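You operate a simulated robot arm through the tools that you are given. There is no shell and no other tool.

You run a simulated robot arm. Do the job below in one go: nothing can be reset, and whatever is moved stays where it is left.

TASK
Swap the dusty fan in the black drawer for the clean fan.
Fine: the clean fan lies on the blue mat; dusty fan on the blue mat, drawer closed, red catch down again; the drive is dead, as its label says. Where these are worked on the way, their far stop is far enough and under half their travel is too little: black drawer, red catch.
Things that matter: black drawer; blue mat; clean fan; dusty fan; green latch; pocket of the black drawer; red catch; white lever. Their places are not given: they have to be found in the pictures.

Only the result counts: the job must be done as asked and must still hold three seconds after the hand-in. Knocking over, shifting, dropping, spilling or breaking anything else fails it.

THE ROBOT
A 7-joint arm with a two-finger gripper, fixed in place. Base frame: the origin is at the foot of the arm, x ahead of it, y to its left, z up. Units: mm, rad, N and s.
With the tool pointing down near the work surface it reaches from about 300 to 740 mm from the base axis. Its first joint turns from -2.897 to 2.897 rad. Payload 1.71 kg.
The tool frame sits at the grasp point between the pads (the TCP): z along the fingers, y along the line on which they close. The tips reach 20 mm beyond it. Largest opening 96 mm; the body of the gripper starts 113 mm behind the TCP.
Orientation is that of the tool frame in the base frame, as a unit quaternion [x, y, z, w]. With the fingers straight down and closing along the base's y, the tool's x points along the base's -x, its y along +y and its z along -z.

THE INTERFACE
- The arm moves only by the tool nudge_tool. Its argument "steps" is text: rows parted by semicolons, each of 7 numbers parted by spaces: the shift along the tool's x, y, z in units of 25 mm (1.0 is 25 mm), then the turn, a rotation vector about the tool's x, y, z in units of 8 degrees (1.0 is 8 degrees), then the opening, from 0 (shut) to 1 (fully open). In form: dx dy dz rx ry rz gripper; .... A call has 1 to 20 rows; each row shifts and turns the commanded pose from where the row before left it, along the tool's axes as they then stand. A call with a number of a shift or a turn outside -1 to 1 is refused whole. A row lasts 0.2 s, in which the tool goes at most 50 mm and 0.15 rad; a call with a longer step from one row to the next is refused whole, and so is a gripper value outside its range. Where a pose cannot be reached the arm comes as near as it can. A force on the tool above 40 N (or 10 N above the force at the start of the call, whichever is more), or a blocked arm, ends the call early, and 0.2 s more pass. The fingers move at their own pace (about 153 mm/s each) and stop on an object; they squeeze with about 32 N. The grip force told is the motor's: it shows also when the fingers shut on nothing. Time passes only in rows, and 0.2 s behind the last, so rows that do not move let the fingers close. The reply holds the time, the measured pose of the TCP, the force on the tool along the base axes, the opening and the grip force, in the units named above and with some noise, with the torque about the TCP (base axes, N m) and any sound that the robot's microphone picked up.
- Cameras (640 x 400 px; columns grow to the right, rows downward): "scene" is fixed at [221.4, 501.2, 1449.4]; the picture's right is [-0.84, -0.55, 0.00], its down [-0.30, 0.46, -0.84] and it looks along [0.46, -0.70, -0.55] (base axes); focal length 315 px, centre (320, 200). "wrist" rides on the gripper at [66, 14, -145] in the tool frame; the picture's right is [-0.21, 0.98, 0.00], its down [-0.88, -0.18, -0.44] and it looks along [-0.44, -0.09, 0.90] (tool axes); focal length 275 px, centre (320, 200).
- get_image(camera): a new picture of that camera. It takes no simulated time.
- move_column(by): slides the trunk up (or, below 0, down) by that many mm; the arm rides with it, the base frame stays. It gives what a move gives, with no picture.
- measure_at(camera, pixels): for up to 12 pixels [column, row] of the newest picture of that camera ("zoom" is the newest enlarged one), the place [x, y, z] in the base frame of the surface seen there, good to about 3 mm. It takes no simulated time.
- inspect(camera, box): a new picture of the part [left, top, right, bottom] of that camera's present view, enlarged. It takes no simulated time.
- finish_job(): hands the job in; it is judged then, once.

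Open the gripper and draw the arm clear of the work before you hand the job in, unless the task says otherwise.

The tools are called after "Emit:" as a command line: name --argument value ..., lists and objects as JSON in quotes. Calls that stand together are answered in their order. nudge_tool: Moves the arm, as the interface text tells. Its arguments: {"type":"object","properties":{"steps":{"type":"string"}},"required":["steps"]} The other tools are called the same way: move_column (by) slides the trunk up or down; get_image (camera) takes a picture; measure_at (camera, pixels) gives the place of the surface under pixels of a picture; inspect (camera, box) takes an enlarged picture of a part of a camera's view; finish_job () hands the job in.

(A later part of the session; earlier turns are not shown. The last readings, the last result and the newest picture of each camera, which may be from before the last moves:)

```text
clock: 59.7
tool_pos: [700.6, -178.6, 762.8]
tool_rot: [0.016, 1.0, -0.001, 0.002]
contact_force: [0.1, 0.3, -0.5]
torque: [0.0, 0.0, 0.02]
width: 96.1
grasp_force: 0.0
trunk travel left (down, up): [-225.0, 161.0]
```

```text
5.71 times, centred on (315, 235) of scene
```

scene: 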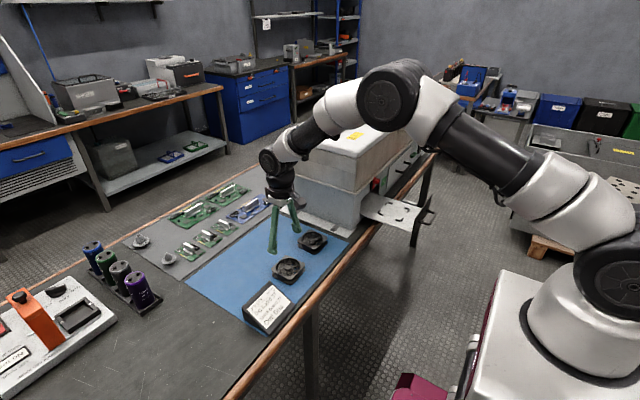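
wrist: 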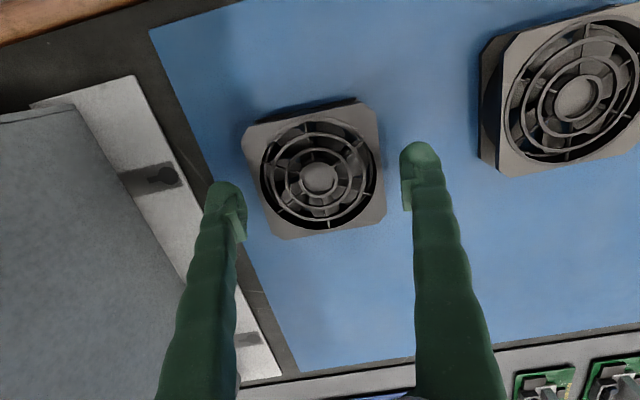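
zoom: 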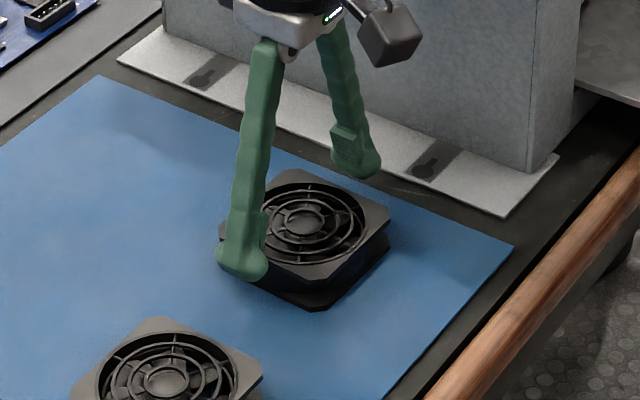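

The fan is centred at (318,178) and parallel to the fingers. I go down 16 mm and close.

Emit:
nudge_tool --steps "0 0 0.3 0 0 0 1; 0 0 0.25 0 0 0 1; 0 0 0.1 0 0 0 1; 0 0 0 0 0 0 1; 0 0 0 0 0 0 0.5; 0 0 0 0 0 0 0.5; 0 0 0 0 0 0 0.5; 0 0 0 0 0 0 0.5"

Emit:
get_image --camera "wrist"

Emit:
inspect --camera "scene" --box '[270, 200, 360, 270]'

```text
clock: 61.5
tool_pos: [700.3, -178.1, 747.6]
tool_rot: [0.015, 1.0, -0.001, 0.001]
contact_force: [-0.4, -0.5, 2.0]
torque: [0.05, 0.05, 0.01]
width: 80.5
grasp_force: 31.9
trunk travel left (down, up): [-225.0, 161.0]
```

```text
taken
```

wrist: 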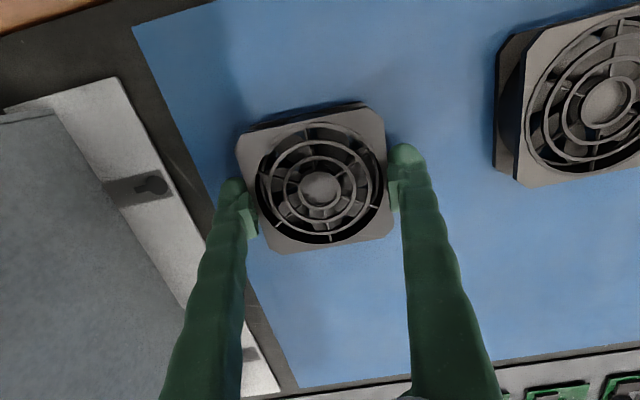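

```text
5.71 times, centred on (315, 235) of scene
```

zoom: 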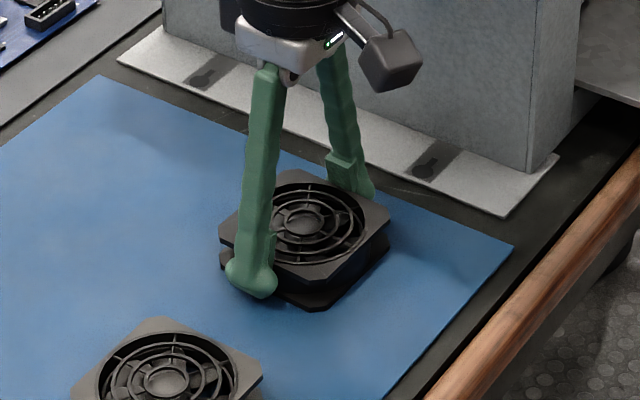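

The black clean fan is gripped (80.5 mm, 32 N). I lift it gently.

Emit:
nudge_tool --steps "0 0 -0.04 0 0 0 0.5; 0 0 -0.08 0 0 0 0.5; 0 0 -0.15 0 0 0 0.5; 0 0 -0.2 0 0 0 0.5; 0 0 -0.3 0 0 0 0.5; 0 0 -0.4 0 0 0 0.5; 0 0 -0.5 0 0 0 0.5; 0 0 -0.5 0 0 0 0.5; 0 0 -0.5 0 0 0 0.5; 0 0 -0.5 0 0 0 0.5; 0 0 -0.5 0 0 0 0.5; 0 0 -0.4 0 0 0 0.5; 0 0 -0.3 0 0 0 0.5; 0 0 -0.15 0 0 0 0.5; 0 0 0 0 0 0 0.5"

Emit:
get_image --camera "wrist"

Emit:
inspect --camera "scene" --box '[250, 180, 380, 280]'

```text
clock: 64.7
tool_pos: [698.3, -178.9, 859.1]
tool_rot: [0.015, 1.0, -0.001, 0.0]
contact_force: [0.3, -0.1, -0.7]
torque: [0.01, 0.02, -0.01]
width: 80.4
grasp_force: 32.1
trunk travel left (down, up): [-225.0, 161.0]
```

```text
taken
```

wrist: 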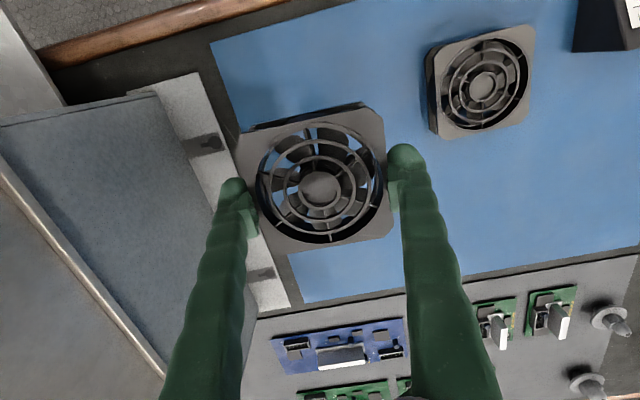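

```text
4.00 times, centred on (315, 230) of scene
```

zoom: 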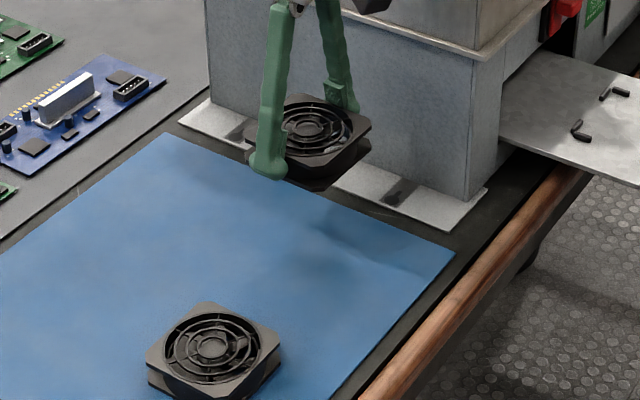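

The clean fan hangs level. I undo the 2° turn and carry it back (−x) to in front of the bench at x≈521.

Emit:
nudge_tool --steps "0.2 0 0 0 0 -0.25 0.5; 0.4 0 0 0 0 0 0.5; 0.5 -0.05 0 0 0 0 0.5; 0.5 -0.05 0 0 0 0 0.5; 0.5 -0.05 0 0 0 0 0.5; 0.5 -0.05 0 0 0 0 0.5; 0.5 -0.05 0 0 0 0 0.5; 0.5 -0.05 0 0 0 0 0.5; 0.5 -0.05 0 0 0 0 0.5; 0.5 -0.05 0 0 0 0 0.5; 0.5 -0.05 0 0 0 0 0.5; 0.5 -0.05 0 0 0 0 0.5; 0.5 -0.05 0 0 0 0 0.5; 0.5 -0.05 0 0 0 0 0.5; 0.4 0 0 0 0 0 0.5; 0.1 0 0 0 0 0 0.5; 0 0 0 0 0 0 0.5"

Emit:
get_image --camera "wrist"

```text
clock: 68.3
tool_pos: [519.6, -191.2, 858.6]
tool_rot: [-0.003, 1.0, -0.001, 0.001]
contact_force: [0.9, 0.2, -0.5]
torque: [0.0, -0.01, 0.0]
width: 79.9
grasp_force: 32.4
trunk travel left (down, up): [-225.0, 161.0]
```

```text
taken
```

wrist: 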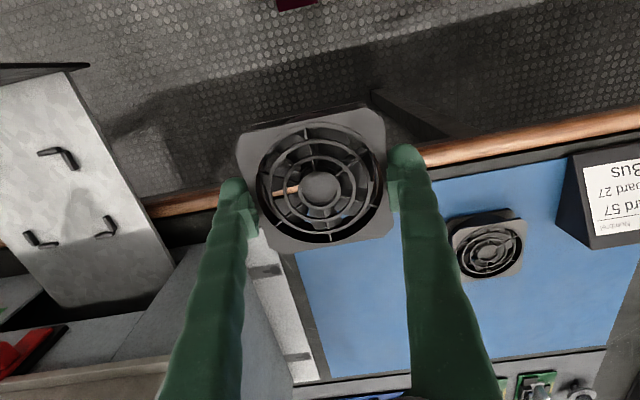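

The fan is steady. I carry it along −y to above the open drawer.

Emit:
nudge_tool --steps "0 -0.2 0 0 0 0 0.5; 0 -0.4 0 0 0 0 0.5; 0 -0.6 0 0 0 0 0.5; 0 -0.6 0 0 0 0 0.5; 0 -0.6 0 0 0 0 0.5; 0 -0.6 0 0 0 0 0.5; 0 -0.6 0 0 0 0 0.5; 0 -0.6 0 0 0 0 0.5; 0 -0.6 0 0 0 0 0.5; 0 -0.6 0 0 0 0 0.5; 0 -0.6 0 0 0 0 0.5; 0 -0.6 0 0 0 0 0.5; 0 -0.6 0 0 0 0 0.5; 0 -0.6 0 0 0 0 0.5; 0 -0.6 0 0 0 0 0.5; 0 -0.6 0 0 0 0 0.5; 0 -0.6 0 0 0 0 0.5; 0 -0.6 0 0 0 0 0.5; 0 -0.35 0 0 0 0 0.5; 0 -0.12 0 0 0 0 0.5"

Emit:
get_image --camera "wrist"

Emit:
inspect --camera "wrist" --box '[220, 80, 420, 260]'

Emit:
inspect --camera "scene" --box '[360, 170, 430, 226]'

```text
clock: 72.5
tool_pos: [522.2, -460.1, 859.2]
tool_rot: [-0.002, 1.0, -0.001, 0.001]
contact_force: [-0.3, 0.3, -1.5]
torque: [-0.02, -0.01, 0.0]
width: 79.9
grasp_force: 31.9
trunk travel left (down, up): [-225.0, 161.0]
```

```text
taken
```

wrist: 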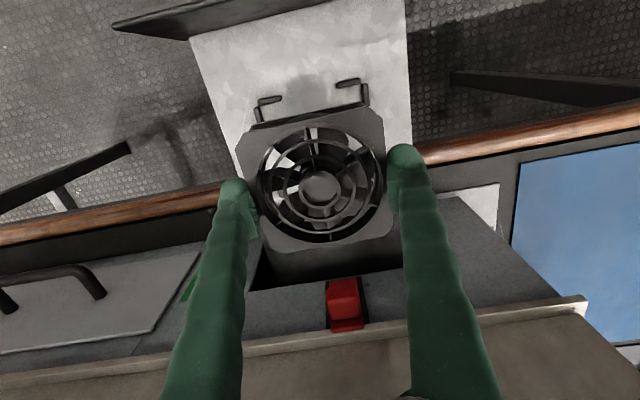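

```text
2.22 times, centred on (320, 170) of wrist
```

zoom: 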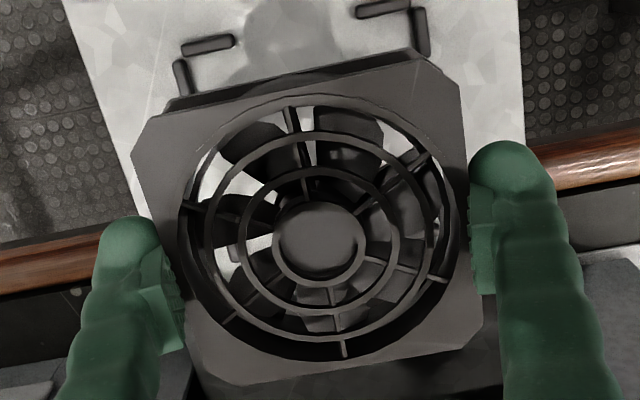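

```text
7.14 times, centred on (395, 198) of scene
```

zoom: 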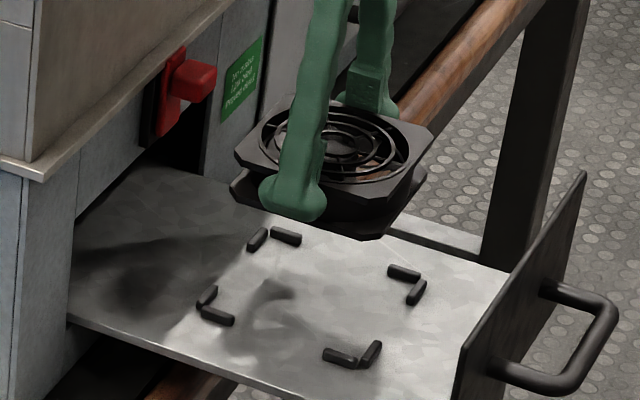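

I measure the held fan's rim from the wrist view, and the stops' positions too, to align the fan with the pocket.

Emit:
inspect --camera "wrist" --box '[220, 80, 420, 260]'

Emit:
measure_at --camera "zoom" --pixels '[[142, 165], [150, 195], [186, 325], [455, 105], [465, 180], [478, 280], [200, 107], [300, 88], [395, 66], [250, 376], [350, 358], [435, 340]]'

Emit:
measure_at --camera "zoom" --pixels '[[146, 180], [155, 215], [183, 312], [459, 130], [470, 215], [475, 260], [230, 100], [270, 92], [350, 76], [280, 371], [320, 364], [400, 348]]'

Emit:
measure_at --camera "zoom" --pixels '[[205, 44], [190, 48], [225, 40], [179, 75], [382, 8], [365, 12], [419, 30], [421, 45]]'

```text
2.22 times, centred on (320, 170) of wrist
```

zoom: 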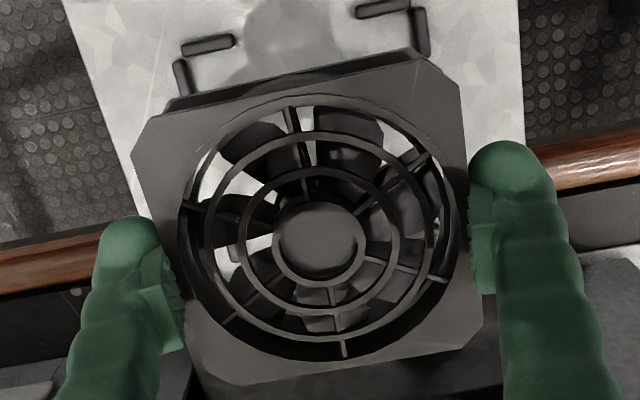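

```text
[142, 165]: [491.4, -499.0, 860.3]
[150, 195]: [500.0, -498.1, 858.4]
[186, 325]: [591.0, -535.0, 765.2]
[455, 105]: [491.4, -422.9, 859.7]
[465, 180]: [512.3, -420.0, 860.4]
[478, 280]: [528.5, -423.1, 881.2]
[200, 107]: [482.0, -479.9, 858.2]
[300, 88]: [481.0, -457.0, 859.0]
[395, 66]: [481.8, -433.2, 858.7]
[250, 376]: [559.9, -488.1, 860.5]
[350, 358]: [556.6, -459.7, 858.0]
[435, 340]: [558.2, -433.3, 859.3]
```

```text
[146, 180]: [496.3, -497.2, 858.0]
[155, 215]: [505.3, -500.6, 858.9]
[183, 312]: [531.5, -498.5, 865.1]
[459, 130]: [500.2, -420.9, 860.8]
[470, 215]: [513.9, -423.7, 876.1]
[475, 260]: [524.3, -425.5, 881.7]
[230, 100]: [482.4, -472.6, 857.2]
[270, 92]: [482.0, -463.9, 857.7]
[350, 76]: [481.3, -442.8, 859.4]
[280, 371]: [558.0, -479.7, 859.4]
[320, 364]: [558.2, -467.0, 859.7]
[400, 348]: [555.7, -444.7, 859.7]
```

```text
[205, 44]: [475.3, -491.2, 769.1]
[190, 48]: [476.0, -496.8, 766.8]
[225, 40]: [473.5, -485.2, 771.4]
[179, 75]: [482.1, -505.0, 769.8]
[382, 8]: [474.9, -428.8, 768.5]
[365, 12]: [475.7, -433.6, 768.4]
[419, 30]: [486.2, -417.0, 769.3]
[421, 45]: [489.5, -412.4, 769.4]
```

The held fan spans x≈480–560 and y≈−500…−419.5, and the stops' inner faces lie at about x 478–562, y −499…−415, so it is nearly aligned. I take another pose reading without moving.

Emit:
nudge_tool --steps "0 0 0 0 0 0 0.5"

Emit:
nudge_tool --steps "0 0 0 0 0 0 0.5"

Emit:
nudge_tool --steps "0 0 0 0 0 0 0.5"

```text
clock: 72.9
tool_pos: [522.5, -460.1, 860.7]
tool_rot: [-0.002, 1.0, -0.001, 0.001]
contact_force: [-0.1, 0.3, -0.9]
torque: [0.02, 0.0, 0.02]
width: 79.8
grasp_force: 32.0
trunk travel left (down, up): [-225.0, 161.0]
```

```text
clock: 73.3
tool_pos: [521.3, -459.7, 859.8]
tool_rot: [-0.002, 1.0, -0.001, 0.002]
contact_force: [0.9, 0.6, -1.1]
torque: [0.0, -0.02, 0.02]
width: 79.8
grasp_force: 32.2
trunk travel left (down, up): [-225.0, 161.0]
```

```text
clock: 73.7
tool_pos: [521.8, -460.2, 859.1]
tool_rot: [-0.002, 1.0, 0.0, 0.001]
contact_force: [-0.7, 0.0, -0.3]
torque: [-0.01, 0.02, -0.03]
width: 80.0
grasp_force: 31.6
trunk travel left (down, up): [-225.0, 161.0]
```

TCP averages (522,−460). From comparing how both fans sat in the fingers I shift by −1 mm in x and +0.7 mm in y, then lower to just above the stops.

Emit:
nudge_tool --steps "0.04 0.028 0.2 0 0 0 0.5; 0 0 0.4 0 0 0 0.5; 0 0 0.5 0 0 0 0.5; 0 0 0.5 0 0 0 0.5; 0 0 0.4 0 0 0 0.5; 0 0 0.2 0 0 0 0.5; 0 0 0.1 0 0 0 0.5; 0 0 0 0 0 0 0.5"

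Emit:
get_image --camera "wrist"

Emit:
inspect --camera "scene" --box '[365, 185, 420, 225]'

```text
clock: 75.5
tool_pos: [521.0, -458.4, 803.9]
tool_rot: [-0.001, 1.0, -0.001, 0.002]
contact_force: [-0.1, 0.7, -1.4]
torque: [0.01, -0.02, 0.02]
width: 79.4
grasp_force: 32.3
trunk travel left (down, up): [-225.0, 161.0]
```

```text
taken
```

wrist: 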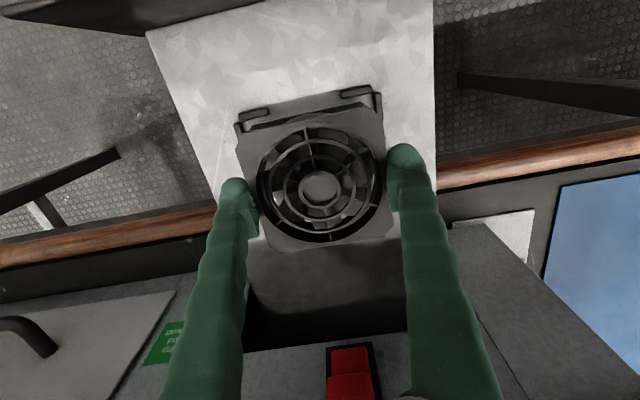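

```text
10.00 times, centred on (392, 205) of scene
```

zoom: 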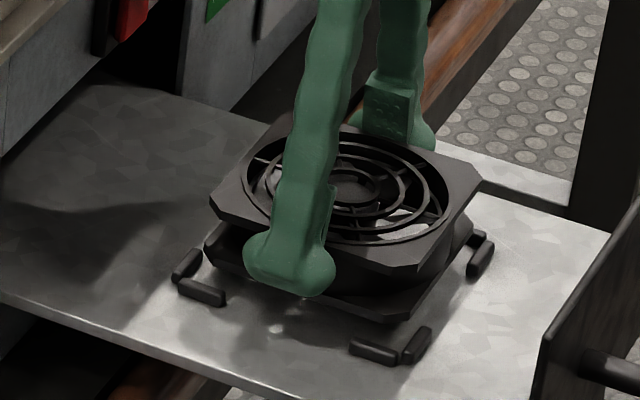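

The fan hovers just above the stops and looks aligned. I lower 2 mm per row and watch the force.

Emit:
nudge_tool --steps "0 0 0.08 0 0 0 0.5; 0 0 0.08 0 0 0 0.5; 0 0 0.08 0 0 0 0.5; 0 0 0 0 0 0 0.5"

Emit:
inspect --camera "scene" --box '[365, 185, 420, 225]'

Emit:
inspect --camera "wrist" --box '[220, 70, 420, 260]'

```text
clock: 76.5
tool_pos: [520.7, -459.4, 795.9]
tool_rot: [-0.001, 1.0, -0.001, 0.001]
contact_force: [-0.2, -1.1, -0.7]
torque: [0.04, 0.02, 0.0]
width: 79.7
grasp_force: 31.9
trunk travel left (down, up): [-225.0, 161.0]
```

```text
10.00 times, centred on (392, 205) of scene
```

zoom: 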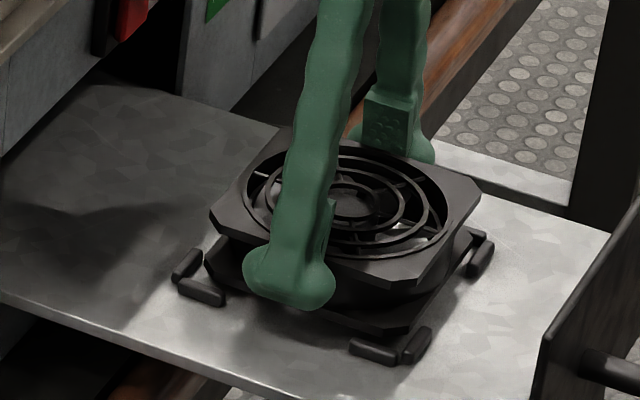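

```text
2.11 times, centred on (320, 165) of wrist
```

zoom: 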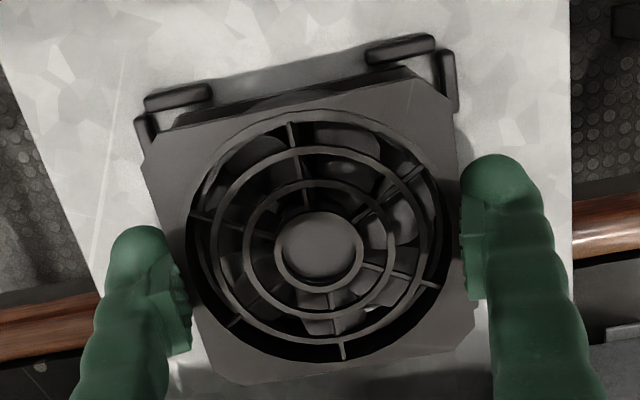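

The bottom flange's front edge sits ~3 mm behind the front stops (gap at (180,112) of the zoom), so I shift 0.8 mm towards −x and continue down in 1–1.5 mm rows.

Emit:
nudge_tool --steps "0.03 0 0.05 0 0 0 0.5; 0 0 0.06 0 0 0 0.5; 0 0 0.05 0 0 0 0.5; 0 0 0 0 0 0 0.5"

Emit:
inspect --camera "scene" --box '[365, 185, 420, 225]'

Emit:
inspect --camera "wrist" --box '[220, 70, 420, 260]'

```text
clock: 77.5
tool_pos: [519.4, -459.3, 792.8]
tool_rot: [-0.002, 1.0, 0.0, 0.001]
contact_force: [0.5, 0.2, -1.1]
torque: [0.01, 0.02, 0.0]
width: 79.5
grasp_force: 32.1
trunk travel left (down, up): [-225.0, 161.0]
```

```text
10.00 times, centred on (392, 205) of scene
```

zoom: 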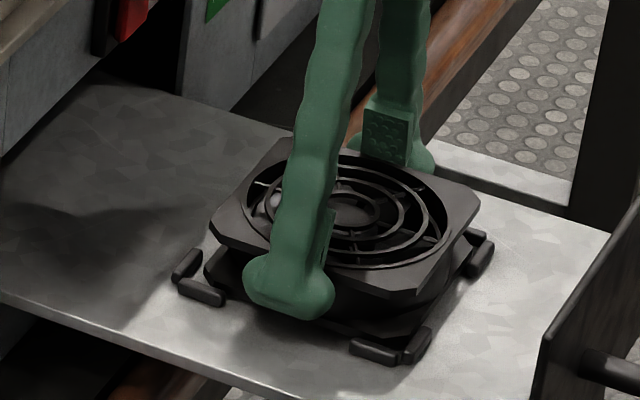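

```text
2.11 times, centred on (320, 165) of wrist
```

zoom: 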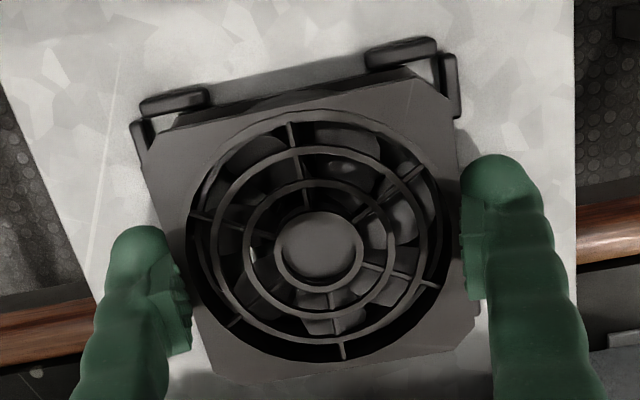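

No contact on the stops; the flange is slipping in between them. I lower on in 1 mm rows to reach the tray.

Emit:
nudge_tool --steps "0 0 0.04 0 0 0 0.5; 0 0 0.04 0 0 0 0.5; 0 0 0.04 0 0 0 0.5; 0 0 0 0 0 0 0.5"

Emit:
inspect --camera "scene" --box '[365, 185, 420, 225]'

```text
clock: 78.5
tool_pos: [521.0, -459.7, 789.9]
tool_rot: [-0.002, 1.0, -0.001, 0.001]
contact_force: [-0.7, -0.2, 0.3]
torque: [0.04, 0.07, -0.02]
width: 79.6
grasp_force: 32.0
trunk travel left (down, up): [-225.0, 161.0]
```

```text
10.00 times, centred on (392, 205) of scene
```

zoom: 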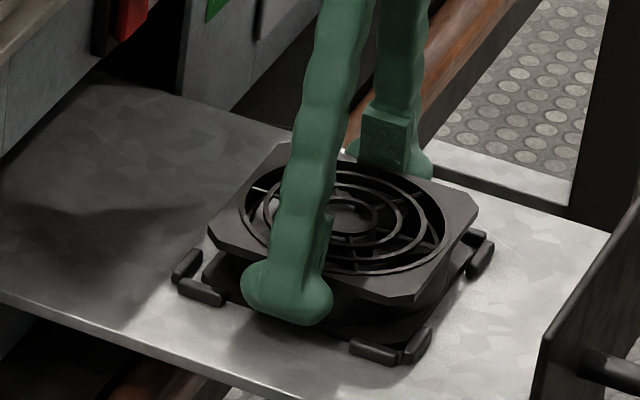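

Emit:
nudge_tool --steps "0 0 0.04 0 0 0 0.5; 0 0 0.04 0 0 0 0.5; 0 0 0 0 0 0 0.5"

Emit:
get_image --camera "wrist"

Emit:
measure_at --camera "wrist" --pixels '[[260, 125], [365, 110], [280, 240], [380, 225], [320, 120], [255, 150], [375, 130]]'

Emit:
inspect --camera "scene" --box '[365, 185, 420, 225]'

```text
clock: 79.3
tool_pos: [521.2, -458.9, 789.8]
tool_rot: [-0.002, 1.0, -0.002, 0.003]
contact_force: [-1.2, -0.1, 20.3]
torque: [0.46, 0.5, 0.01]
width: 79.5
grasp_force: 31.9
trunk travel left (down, up): [-225.0, 161.0]
```

```text
taken
```

wrist: 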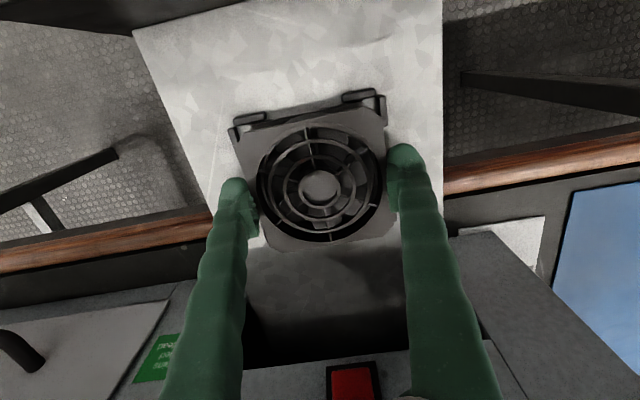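

```text
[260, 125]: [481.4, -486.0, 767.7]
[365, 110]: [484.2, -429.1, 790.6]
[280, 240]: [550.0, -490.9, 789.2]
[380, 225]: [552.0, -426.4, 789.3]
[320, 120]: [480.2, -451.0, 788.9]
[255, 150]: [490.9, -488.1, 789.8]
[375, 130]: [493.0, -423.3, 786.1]
```

```text
10.00 times, centred on (392, 205) of scene
```

zoom: 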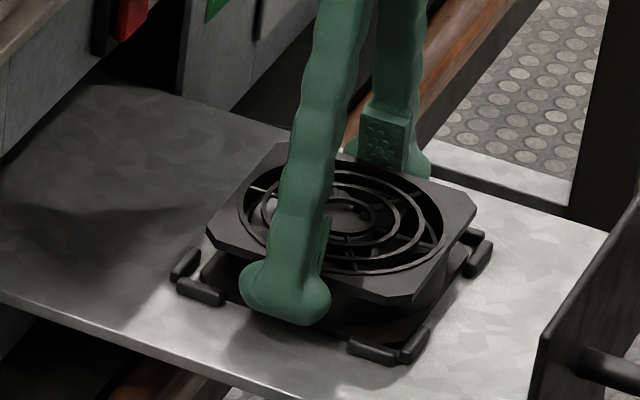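

Contact at +20 N with the fan's top at z≈789, the same as the dusty fan had when seated. I relieve the force, open and rise.

Emit:
nudge_tool --steps "0 0 -0.04 0 0 0 0.5; 0 0 -0.02 0 0 0 0.5; 0 0 0 0 0 0 1; 0 0 0 0 0 0 1; 0 0 -0.15 0 0 0 1; 0 0 -0.4 0 0 0 1; 0 0 -0.7 0 0 0 1; 0 0 -0.9 0 0 0 1; 0 0 -0.9 0 0 0 1; 0 0 -0.9 0 0 0 1; 0 0 0 0 0 0 1"

Emit:
get_image --camera "wrist"

Emit:
inspect --camera "wrist" --box '[260, 70, 380, 200]'

Emit:
inspect --camera "scene" --box '[365, 185, 420, 225]'

```text
clock: 81.7
tool_pos: [520.9, -459.2, 887.7]
tool_rot: [-0.001, 1.0, -0.001, 0.001]
contact_force: [0.5, -1.1, -0.5]
torque: [0.02, 0.03, -0.02]
width: 96.2
grasp_force: 0.1
trunk travel left (down, up): [-225.0, 161.0]
```

```text
taken
```

wrist: 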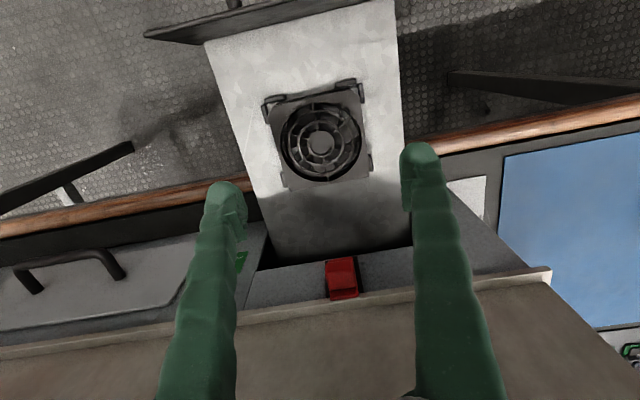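

```text
3.08 times, centred on (320, 135) of wrist
```

zoom: 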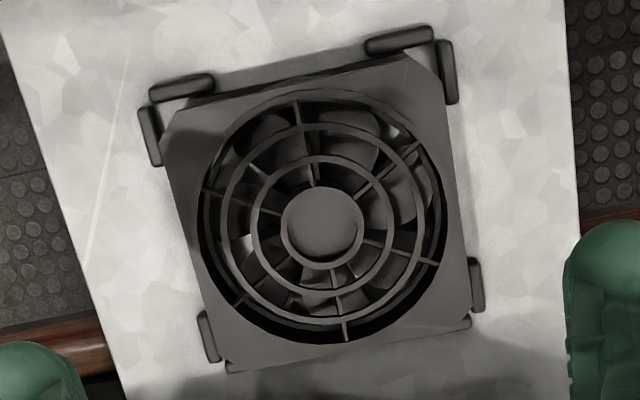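

```text
10.00 times, centred on (392, 205) of scene
```

zoom: 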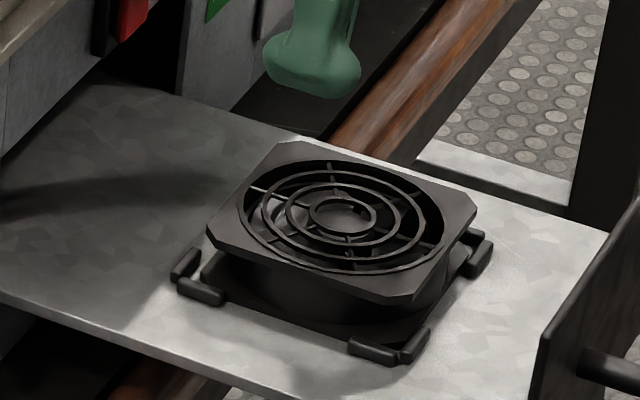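

The clean fan sits between all four stops. Now I move over the drawer front to its outer side, ready to push on the handle bar.

Emit:
nudge_tool --steps "0.88 0 0 0 0 0 0.6; 0.88 0 0 0 0 0 0.4; 0.88 0 0 0 0 0 0.4; 0.88 0 0 0 0 0 0.4; 0.88 0 0 0 0 0 0.4; 0.88 0 0 0 0 0 0.4; 0.88 0 0 0 0 0 0.4; 0.88 0.1 0 0 0 0 0.4; 0 0 0 0 0 0 0.4; 0 0 0 0 0 0 0.4"

Emit:
get_image --camera "wrist"

Emit:
inspect --camera "scene" --box '[345, 150, 465, 250]'

```text
clock: 83.9
tool_pos: [343.1, -458.7, 888.0]
tool_rot: [-0.002, 1.0, -0.001, 0.002]
contact_force: [-0.2, -0.5, 1.1]
torque: [0.01, -0.02, 0.01]
width: 38.4
grasp_force: 0.0
trunk travel left (down, up): [-225.0, 161.0]
```

```text
taken
```

wrist: 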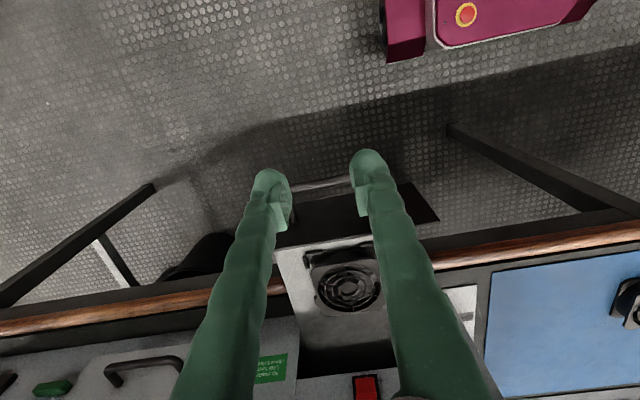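

```text
4.00 times, centred on (405, 200) of scene
```

zoom: 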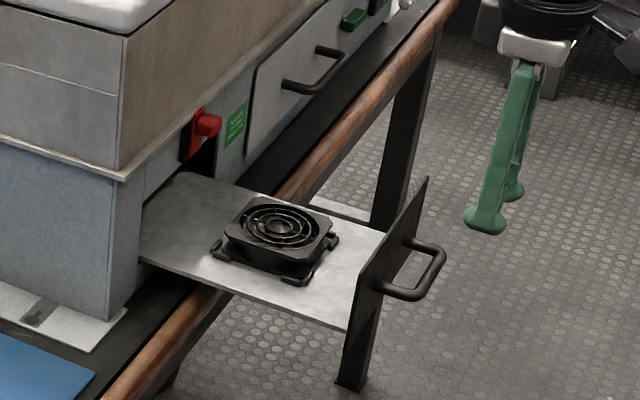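

The hand is in front of the bar with about 25 mm gap. I go down so the fingertips are below the bar's level (TCP z≈800).

Emit:
nudge_tool --steps "0 0 0.88 0 0 0 0.4; 0 0 0.88 0 0 0 0.4; 0 0 0.88 0 0 0 0.4; 0 0 0.88 0 0 0 0.4; 0 0 0 0 0 0 0.4; 0 0 0 0 0 0 0.4"

Emit:
get_image --camera "wrist"

Emit:
inspect --camera "scene" --box '[345, 150, 465, 250]'

```text
clock: 85.3
tool_pos: [344.6, -456.5, 798.4]
tool_rot: [-0.003, 1.0, -0.001, 0.001]
contact_force: [0.2, -0.3, 0.2]
torque: [0.0, 0.0, 0.0]
width: 38.4
grasp_force: 0.1
trunk travel left (down, up): [-225.0, 161.0]
```

```text
taken
```

wrist: 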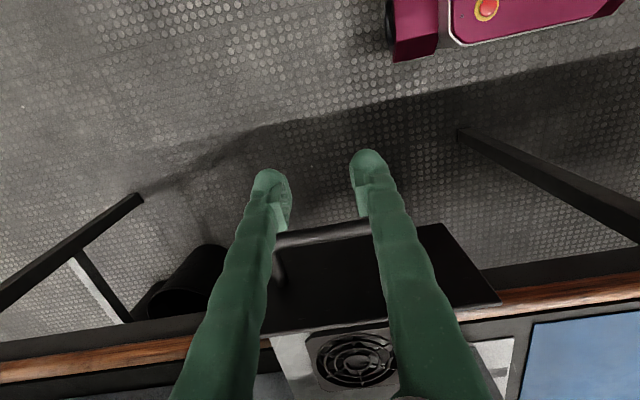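

```text
4.00 times, centred on (405, 200) of scene
```

zoom: 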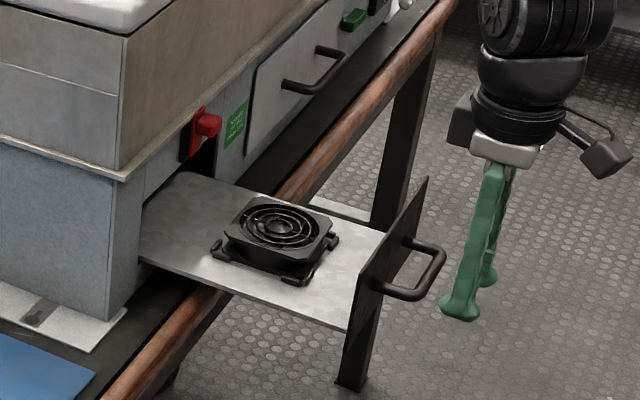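

The fingers face the bar on both sides of its middle. I push along +x gently.

Emit:
nudge_tool --steps "-0.4 0 0 0 0 0 0.4; -0.3 0 0 0 0 0 0.4; -0.2 0 0 0 0 0 0.4; -0.2 0 0 0 0 0 0.4; -0.3 0 0 0 0 0 0.4; -0.4 0 0 0 0 0 0.4; -0.4 0 0 0 0 0 0.4; -0.4 0 0 0 0 0 0.4; -0.4 0 0 0 0 0 0.4; -0.3 0 0 0 0 0 0.4"

Emit:
get_image --camera "wrist"

Emit:
inspect --camera "scene" --box '[345, 150, 465, 250]'

```text
clock: 87.5
tool_pos: [425.6, -456.8, 799.4]
tool_rot: [-0.001, 1.0, -0.002, 0.001]
contact_force: [-1.1, 0.9, -0.9]
torque: [-0.01, 0.03, -0.05]
width: 38.7
grasp_force: 0.5
trunk travel left (down, up): [-225.0, 161.0]
```

```text
taken
```

wrist: 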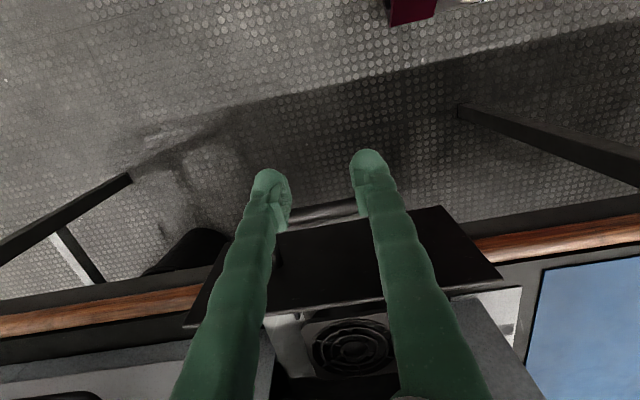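

```text
4.00 times, centred on (405, 200) of scene
```

zoom: 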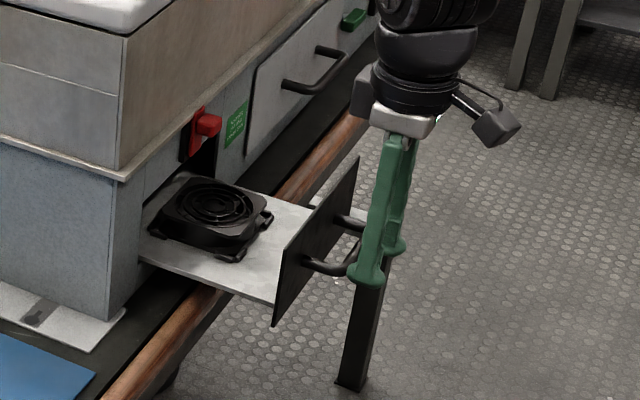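

The drawer glides in with the fan staying in its pocket. I tilt the hand 16° back to keep its upper body clear of the machine, and push on along +x.

Emit:
nudge_tool --steps "0 0 0 0 -1 0 0.4; 0 0 0 0 -1 0 0.4; -0.2 0 0.057 0 0 0 0.4; -0.3 0 0.086 0 0 0 0.4; -0.384 0 0.11 0 0 0 0.4; -0.384 0 0.11 0 0 0 0.4; -0.384 0 0.11 0 0 0 0.4; -0.384 0 0.11 0 0 0 0.4; -0.384 0 0.11 0 0 0 0.4; -0.384 0 0.11 0 0 0 0.4; -0.384 0 0.11 0 0 0 0.4; -0.384 0 0.11 0 0 0 0.4; -0.3 0 0.086 0 0 0 0.4; 0 0 0 0 0 0 0.4"

Emit:
get_image --camera "wrist"

Emit:
inspect --camera "scene" --box '[345, 130, 465, 230]'

```text
clock: 90.5
tool_pos: [526.7, -456.9, 800.2]
tool_rot: [-0.003, 0.99, 0.0, 0.141]
contact_force: [-0.7, -0.2, 0.8]
torque: [0.02, 0.0, -0.02]
width: 38.1
grasp_force: 0.1
trunk travel left (down, up): [-225.0, 161.0]
```

```text
taken
```

wrist: 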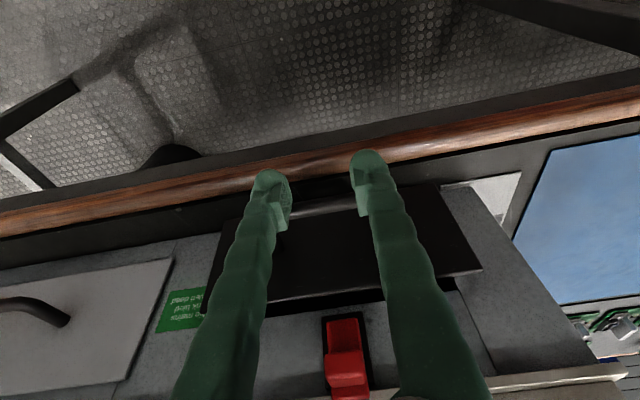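

```text
4.00 times, centred on (405, 180) of scene
```

zoom: 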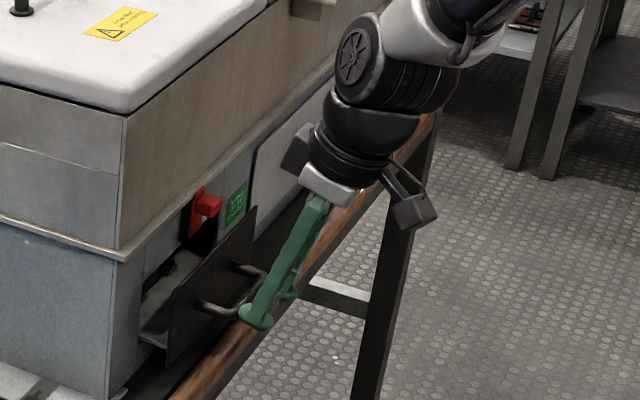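

About 40 mm remain and the catch is still up. I push on more slowly.

Emit:
nudge_tool --steps "-0.25 0 0.072 0 0 0 0.4; -0.25 0 0.072 0 0 0 0.4; -0.25 0 0.072 0 0 0 0.4; -0.25 0 0.072 0 0 0 0.4; -0.2 0 0.057 0 0 0 0.4; 0 0 0 0 0 0 0.4"

Emit:
get_image --camera "wrist"

Emit:
inspect --camera "scene" --box '[345, 150, 425, 220]'

```text
clock: 91.9
tool_pos: [557.1, -456.6, 800.0]
tool_rot: [-0.003, 0.99, 0.0, 0.14]
contact_force: [-3.9, -1.3, -1.4]
torque: [0.02, 0.04, -0.12]
width: 38.8
grasp_force: 0.8
trunk travel left (down, up): [-225.0, 161.0]
```

```text
taken
```

wrist: 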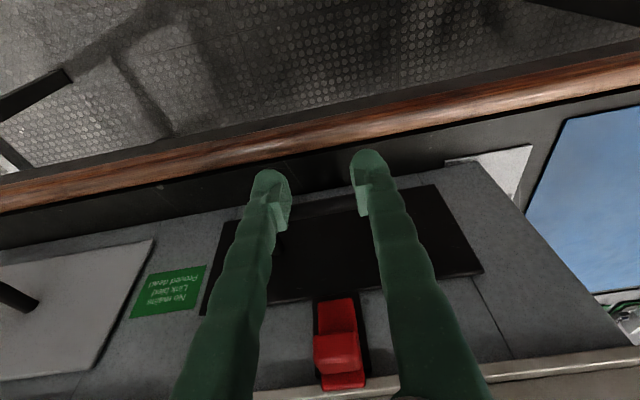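

```text
5.71 times, centred on (385, 185) of scene
```

zoom: 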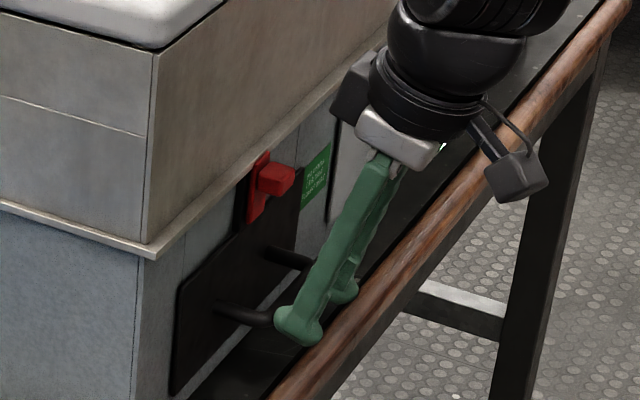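

The drawer looks almost shut (force −4 N). I push a few mm more until it seats.

Emit:
nudge_tool --steps "-0.1 0 0.028 0 0 0 0.4; -0.1 0 0.028 0 0 0 0.4; -0.1 0 0.028 0 0 0 0.4; 0 0 0 0 0 0 0.4"

Emit:
inspect --camera "wrist" --box '[190, 150, 510, 400]'

Emit:
inspect --camera "scene" --box '[345, 160, 425, 220]'

Emit:
measure_at --camera "zoom" --pixels '[[160, 270], [150, 385], [180, 300], [200, 250], [155, 330], [205, 330], [190, 220], [130, 300]]'

```text
clock: 92.9
tool_pos: [559.6, -456.9, 799.0]
tool_rot: [-0.002, 0.99, 0.001, 0.139]
contact_force: [-37.6, -2.4, -8.6]
torque: [0.73, 0.53, -0.99]
width: 37.2
grasp_force: 0.1
trunk travel left (down, up): [-225.0, 161.0]
```

```text
1.60 times, centred on (350, 275) of wrist
```

zoom: 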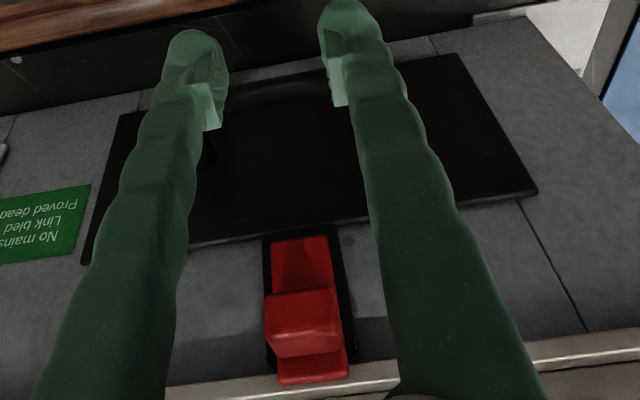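

```text
6.67 times, centred on (385, 190) of scene
```

zoom: 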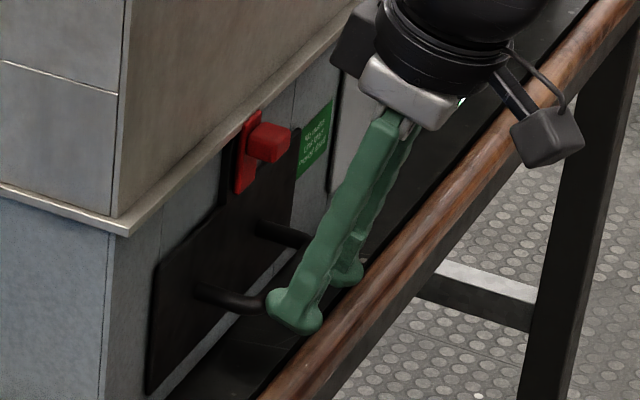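

```text
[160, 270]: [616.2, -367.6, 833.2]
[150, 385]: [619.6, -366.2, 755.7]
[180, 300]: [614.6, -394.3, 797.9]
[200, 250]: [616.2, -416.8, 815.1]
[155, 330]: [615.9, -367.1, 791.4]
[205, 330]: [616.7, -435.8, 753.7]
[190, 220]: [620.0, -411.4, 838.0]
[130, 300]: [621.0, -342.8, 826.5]
```

The drawer is shut: −38 N against its stop and its front back at x≈616. I back away, rise, and tilt the hand to 32° for the catch.

Emit:
nudge_tool --steps "0.2 0 -0.057 0 0 0 0.4; 0.961 0 -0.276 0 0 0 0.4; 0.961 0 -0.276 0 0 0 0.4; 0.961 0 -0.276 0 0 0 0.4; -0.276 0 -0.961 0 0 0 0.5; -0.276 0 -0.961 0 0 0 0.5; -0.276 0 -0.961 0 0 0 0.5; -0.276 0 -0.961 0 0 0 0.5; -0.276 0 -0.961 0 0 0 0.5; 0 0 0 0 -1 0 0.5; 0 0 0 0 -1 0 0.5; 0 0 0 0 0 0 0.5; 0 0 0 0 0 0 0.5"

Emit:
get_image --camera "wrist"

Emit:
inspect --camera "scene" --box '[345, 160, 425, 220]'

```text
clock: 95.7
tool_pos: [485.5, -457.1, 925.0]
tool_rot: [-0.002, 0.961, -0.002, 0.277]
contact_force: [-0.5, 0.2, 1.1]
torque: [0.01, -0.01, -0.01]
width: 48.0
grasp_force: 0.2
trunk travel left (down, up): [-225.0, 161.0]
```

```text
taken
```

wrist: 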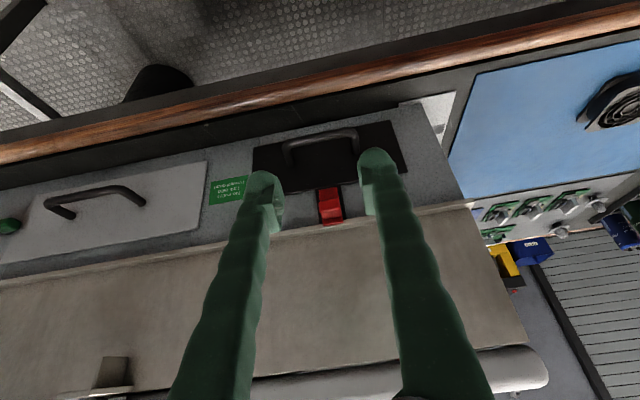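

```text
6.67 times, centred on (385, 190) of scene
```

zoom: 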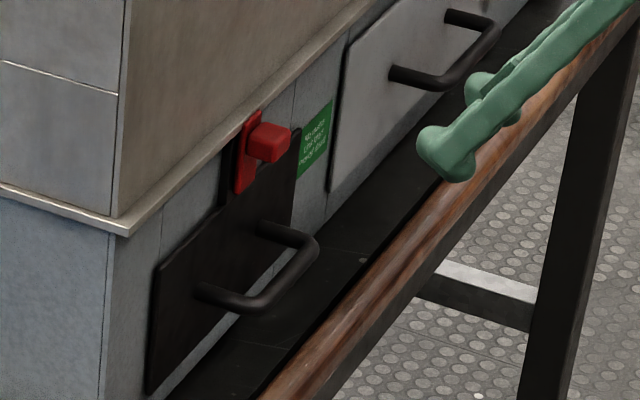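

The drawer stays closed and the catch is still up at (265,145). I approach the knob again with the fingers straddling it.

Emit:
nudge_tool --steps "-0.48 -0.016 0.776 0 0 0 0.5; -0.48 -0.016 0.776 0 0 0 0.5; -0.48 -0.016 0.776 0 0 0 0.5; -0.48 -0.016 0.776 0 0 0 0.5; 0 0 0 0 0 0 0.5; 0 0 0 0 0 0 0.5"

Emit:
get_image --camera "wrist"

```text
clock: 97.1
tool_pos: [567.7, -456.0, 882.6]
tool_rot: [-0.003, 0.961, 0.0, 0.277]
contact_force: [-0.1, -0.8, -0.2]
torque: [-0.02, 0.01, -0.03]
width: 47.7
grasp_force: 0.1
trunk travel left (down, up): [-225.0, 161.0]
```

```text
taken
```

wrist: 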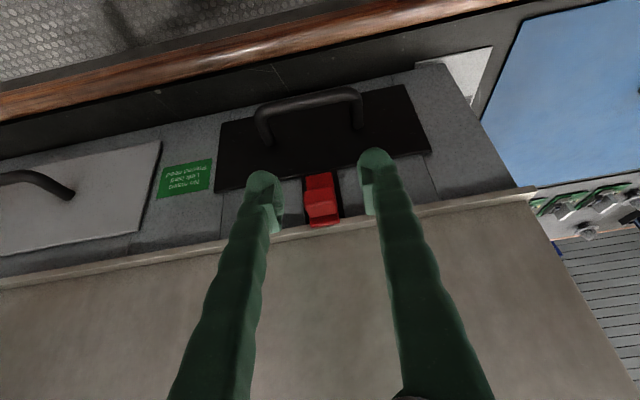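

The knob (320,200) is between the fingers. I go the last 22 mm, close on it.

Emit:
nudge_tool --steps "-0.25 -0.07 0.36 0 0 0 0.5; -0.25 -0.07 0.36 0 0 0 0.5; 0 0 0 0 0 0 0.5; 0 0 0 0 0 0 0.1; 0 0 0 0 0 0 0.1; 0 0 0 0 0 0 0.1"

Emit:
inspect --camera "wrist" --box '[250, 130, 390, 270]'

```text
clock: 98.5
tool_pos: [589.2, -459.6, 875.3]
tool_rot: [-0.003, 0.961, -0.001, 0.277]
contact_force: [0.2, 1.2, 1.2]
torque: [-0.02, 0.04, -0.04]
width: 20.7
grasp_force: 35.2
trunk travel left (down, up): [-225.0, 161.0]
```

```text
2.86 times, centred on (320, 200) of wrist
```

zoom: 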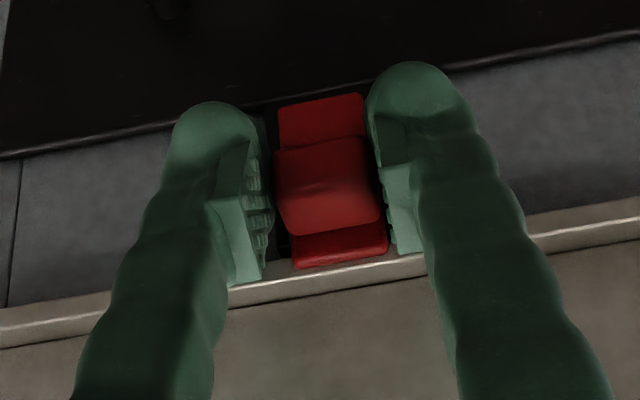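

The knob is gripped. I push it straight down in 5 mm rows.

Emit:
nudge_tool --steps "0.107 0 0.169 0 0 0 0.1; 0.107 0 0.169 0 0 0 0.1; 0.107 0 0.169 0 0 0 0.1; 0.107 0 0.169 0 0 0 0.1; 0 0 0 0 0 0 0.1"

Emit:
inspect --camera "wrist" --box '[250, 130, 390, 270]'

Emit:
measure_at --camera "zoom" --pixels '[[320, 130], [325, 190], [335, 230], [340, 260], [340, 280]]'

```text
clock: 99.7
tool_pos: [588.2, -458.9, 857.9]
tool_rot: [-0.004, 0.96, -0.002, 0.279]
contact_force: [0.4, 8.5, 16.9]
torque: [0.2, -0.04, 0.08]
width: 21.1
grasp_force: 34.8
trunk travel left (down, up): [-225.0, 161.0]
```

```text
2.86 times, centred on (320, 200) of wrist
```

zoom: 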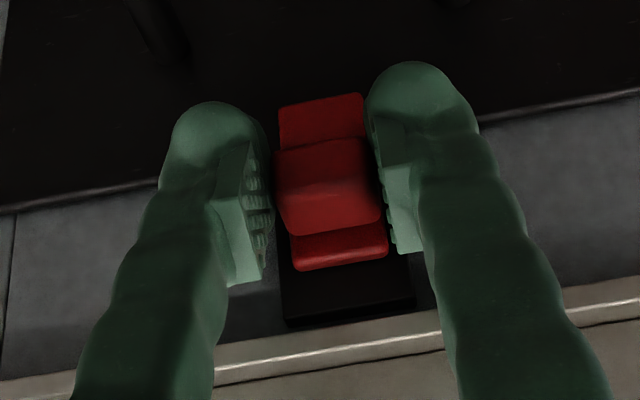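

```text
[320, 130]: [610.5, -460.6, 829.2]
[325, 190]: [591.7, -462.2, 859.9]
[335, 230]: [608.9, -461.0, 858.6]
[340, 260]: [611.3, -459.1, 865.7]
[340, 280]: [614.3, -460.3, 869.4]
```

The knob's top is back at z≈859 with +17 N. I press a little further to make sure it is at its lower stop.

Emit:
nudge_tool --steps "0.064 0 0.101 0 0 0 0.1; 0.064 0 0.101 0 0 0 0.1; 0 0 0 0 0 0 0.1"

Emit:
inspect --camera "wrist" --box '[250, 130, 390, 270]'

Emit:
measure_at --camera "zoom" --pixels '[[320, 130], [325, 190], [335, 225], [340, 250], [340, 260]]'

```text
clock: 100.5
tool_pos: [587.0, -460.5, 849.3]
tool_rot: [-0.003, 0.961, 0.0, 0.276]
contact_force: [5.9, 5.1, 12.8]
torque: [0.02, -0.24, -0.11]
width: 18.1
grasp_force: 35.1
trunk travel left (down, up): [-225.0, 161.0]
```

```text
2.86 times, centred on (320, 200) of wrist
```

zoom: 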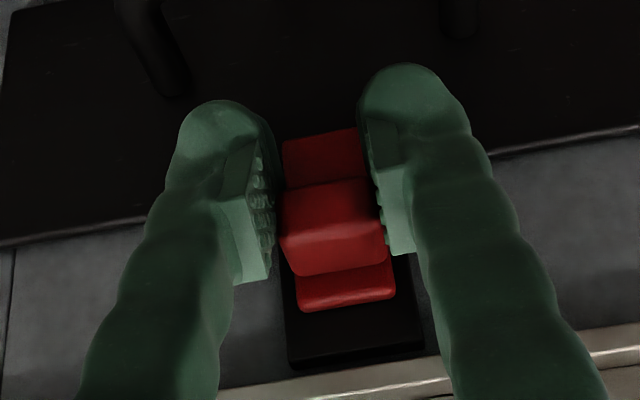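

```text
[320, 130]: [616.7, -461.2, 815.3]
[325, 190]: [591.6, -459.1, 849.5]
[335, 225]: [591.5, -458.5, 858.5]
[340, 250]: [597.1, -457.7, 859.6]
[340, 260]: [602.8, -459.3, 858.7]
```

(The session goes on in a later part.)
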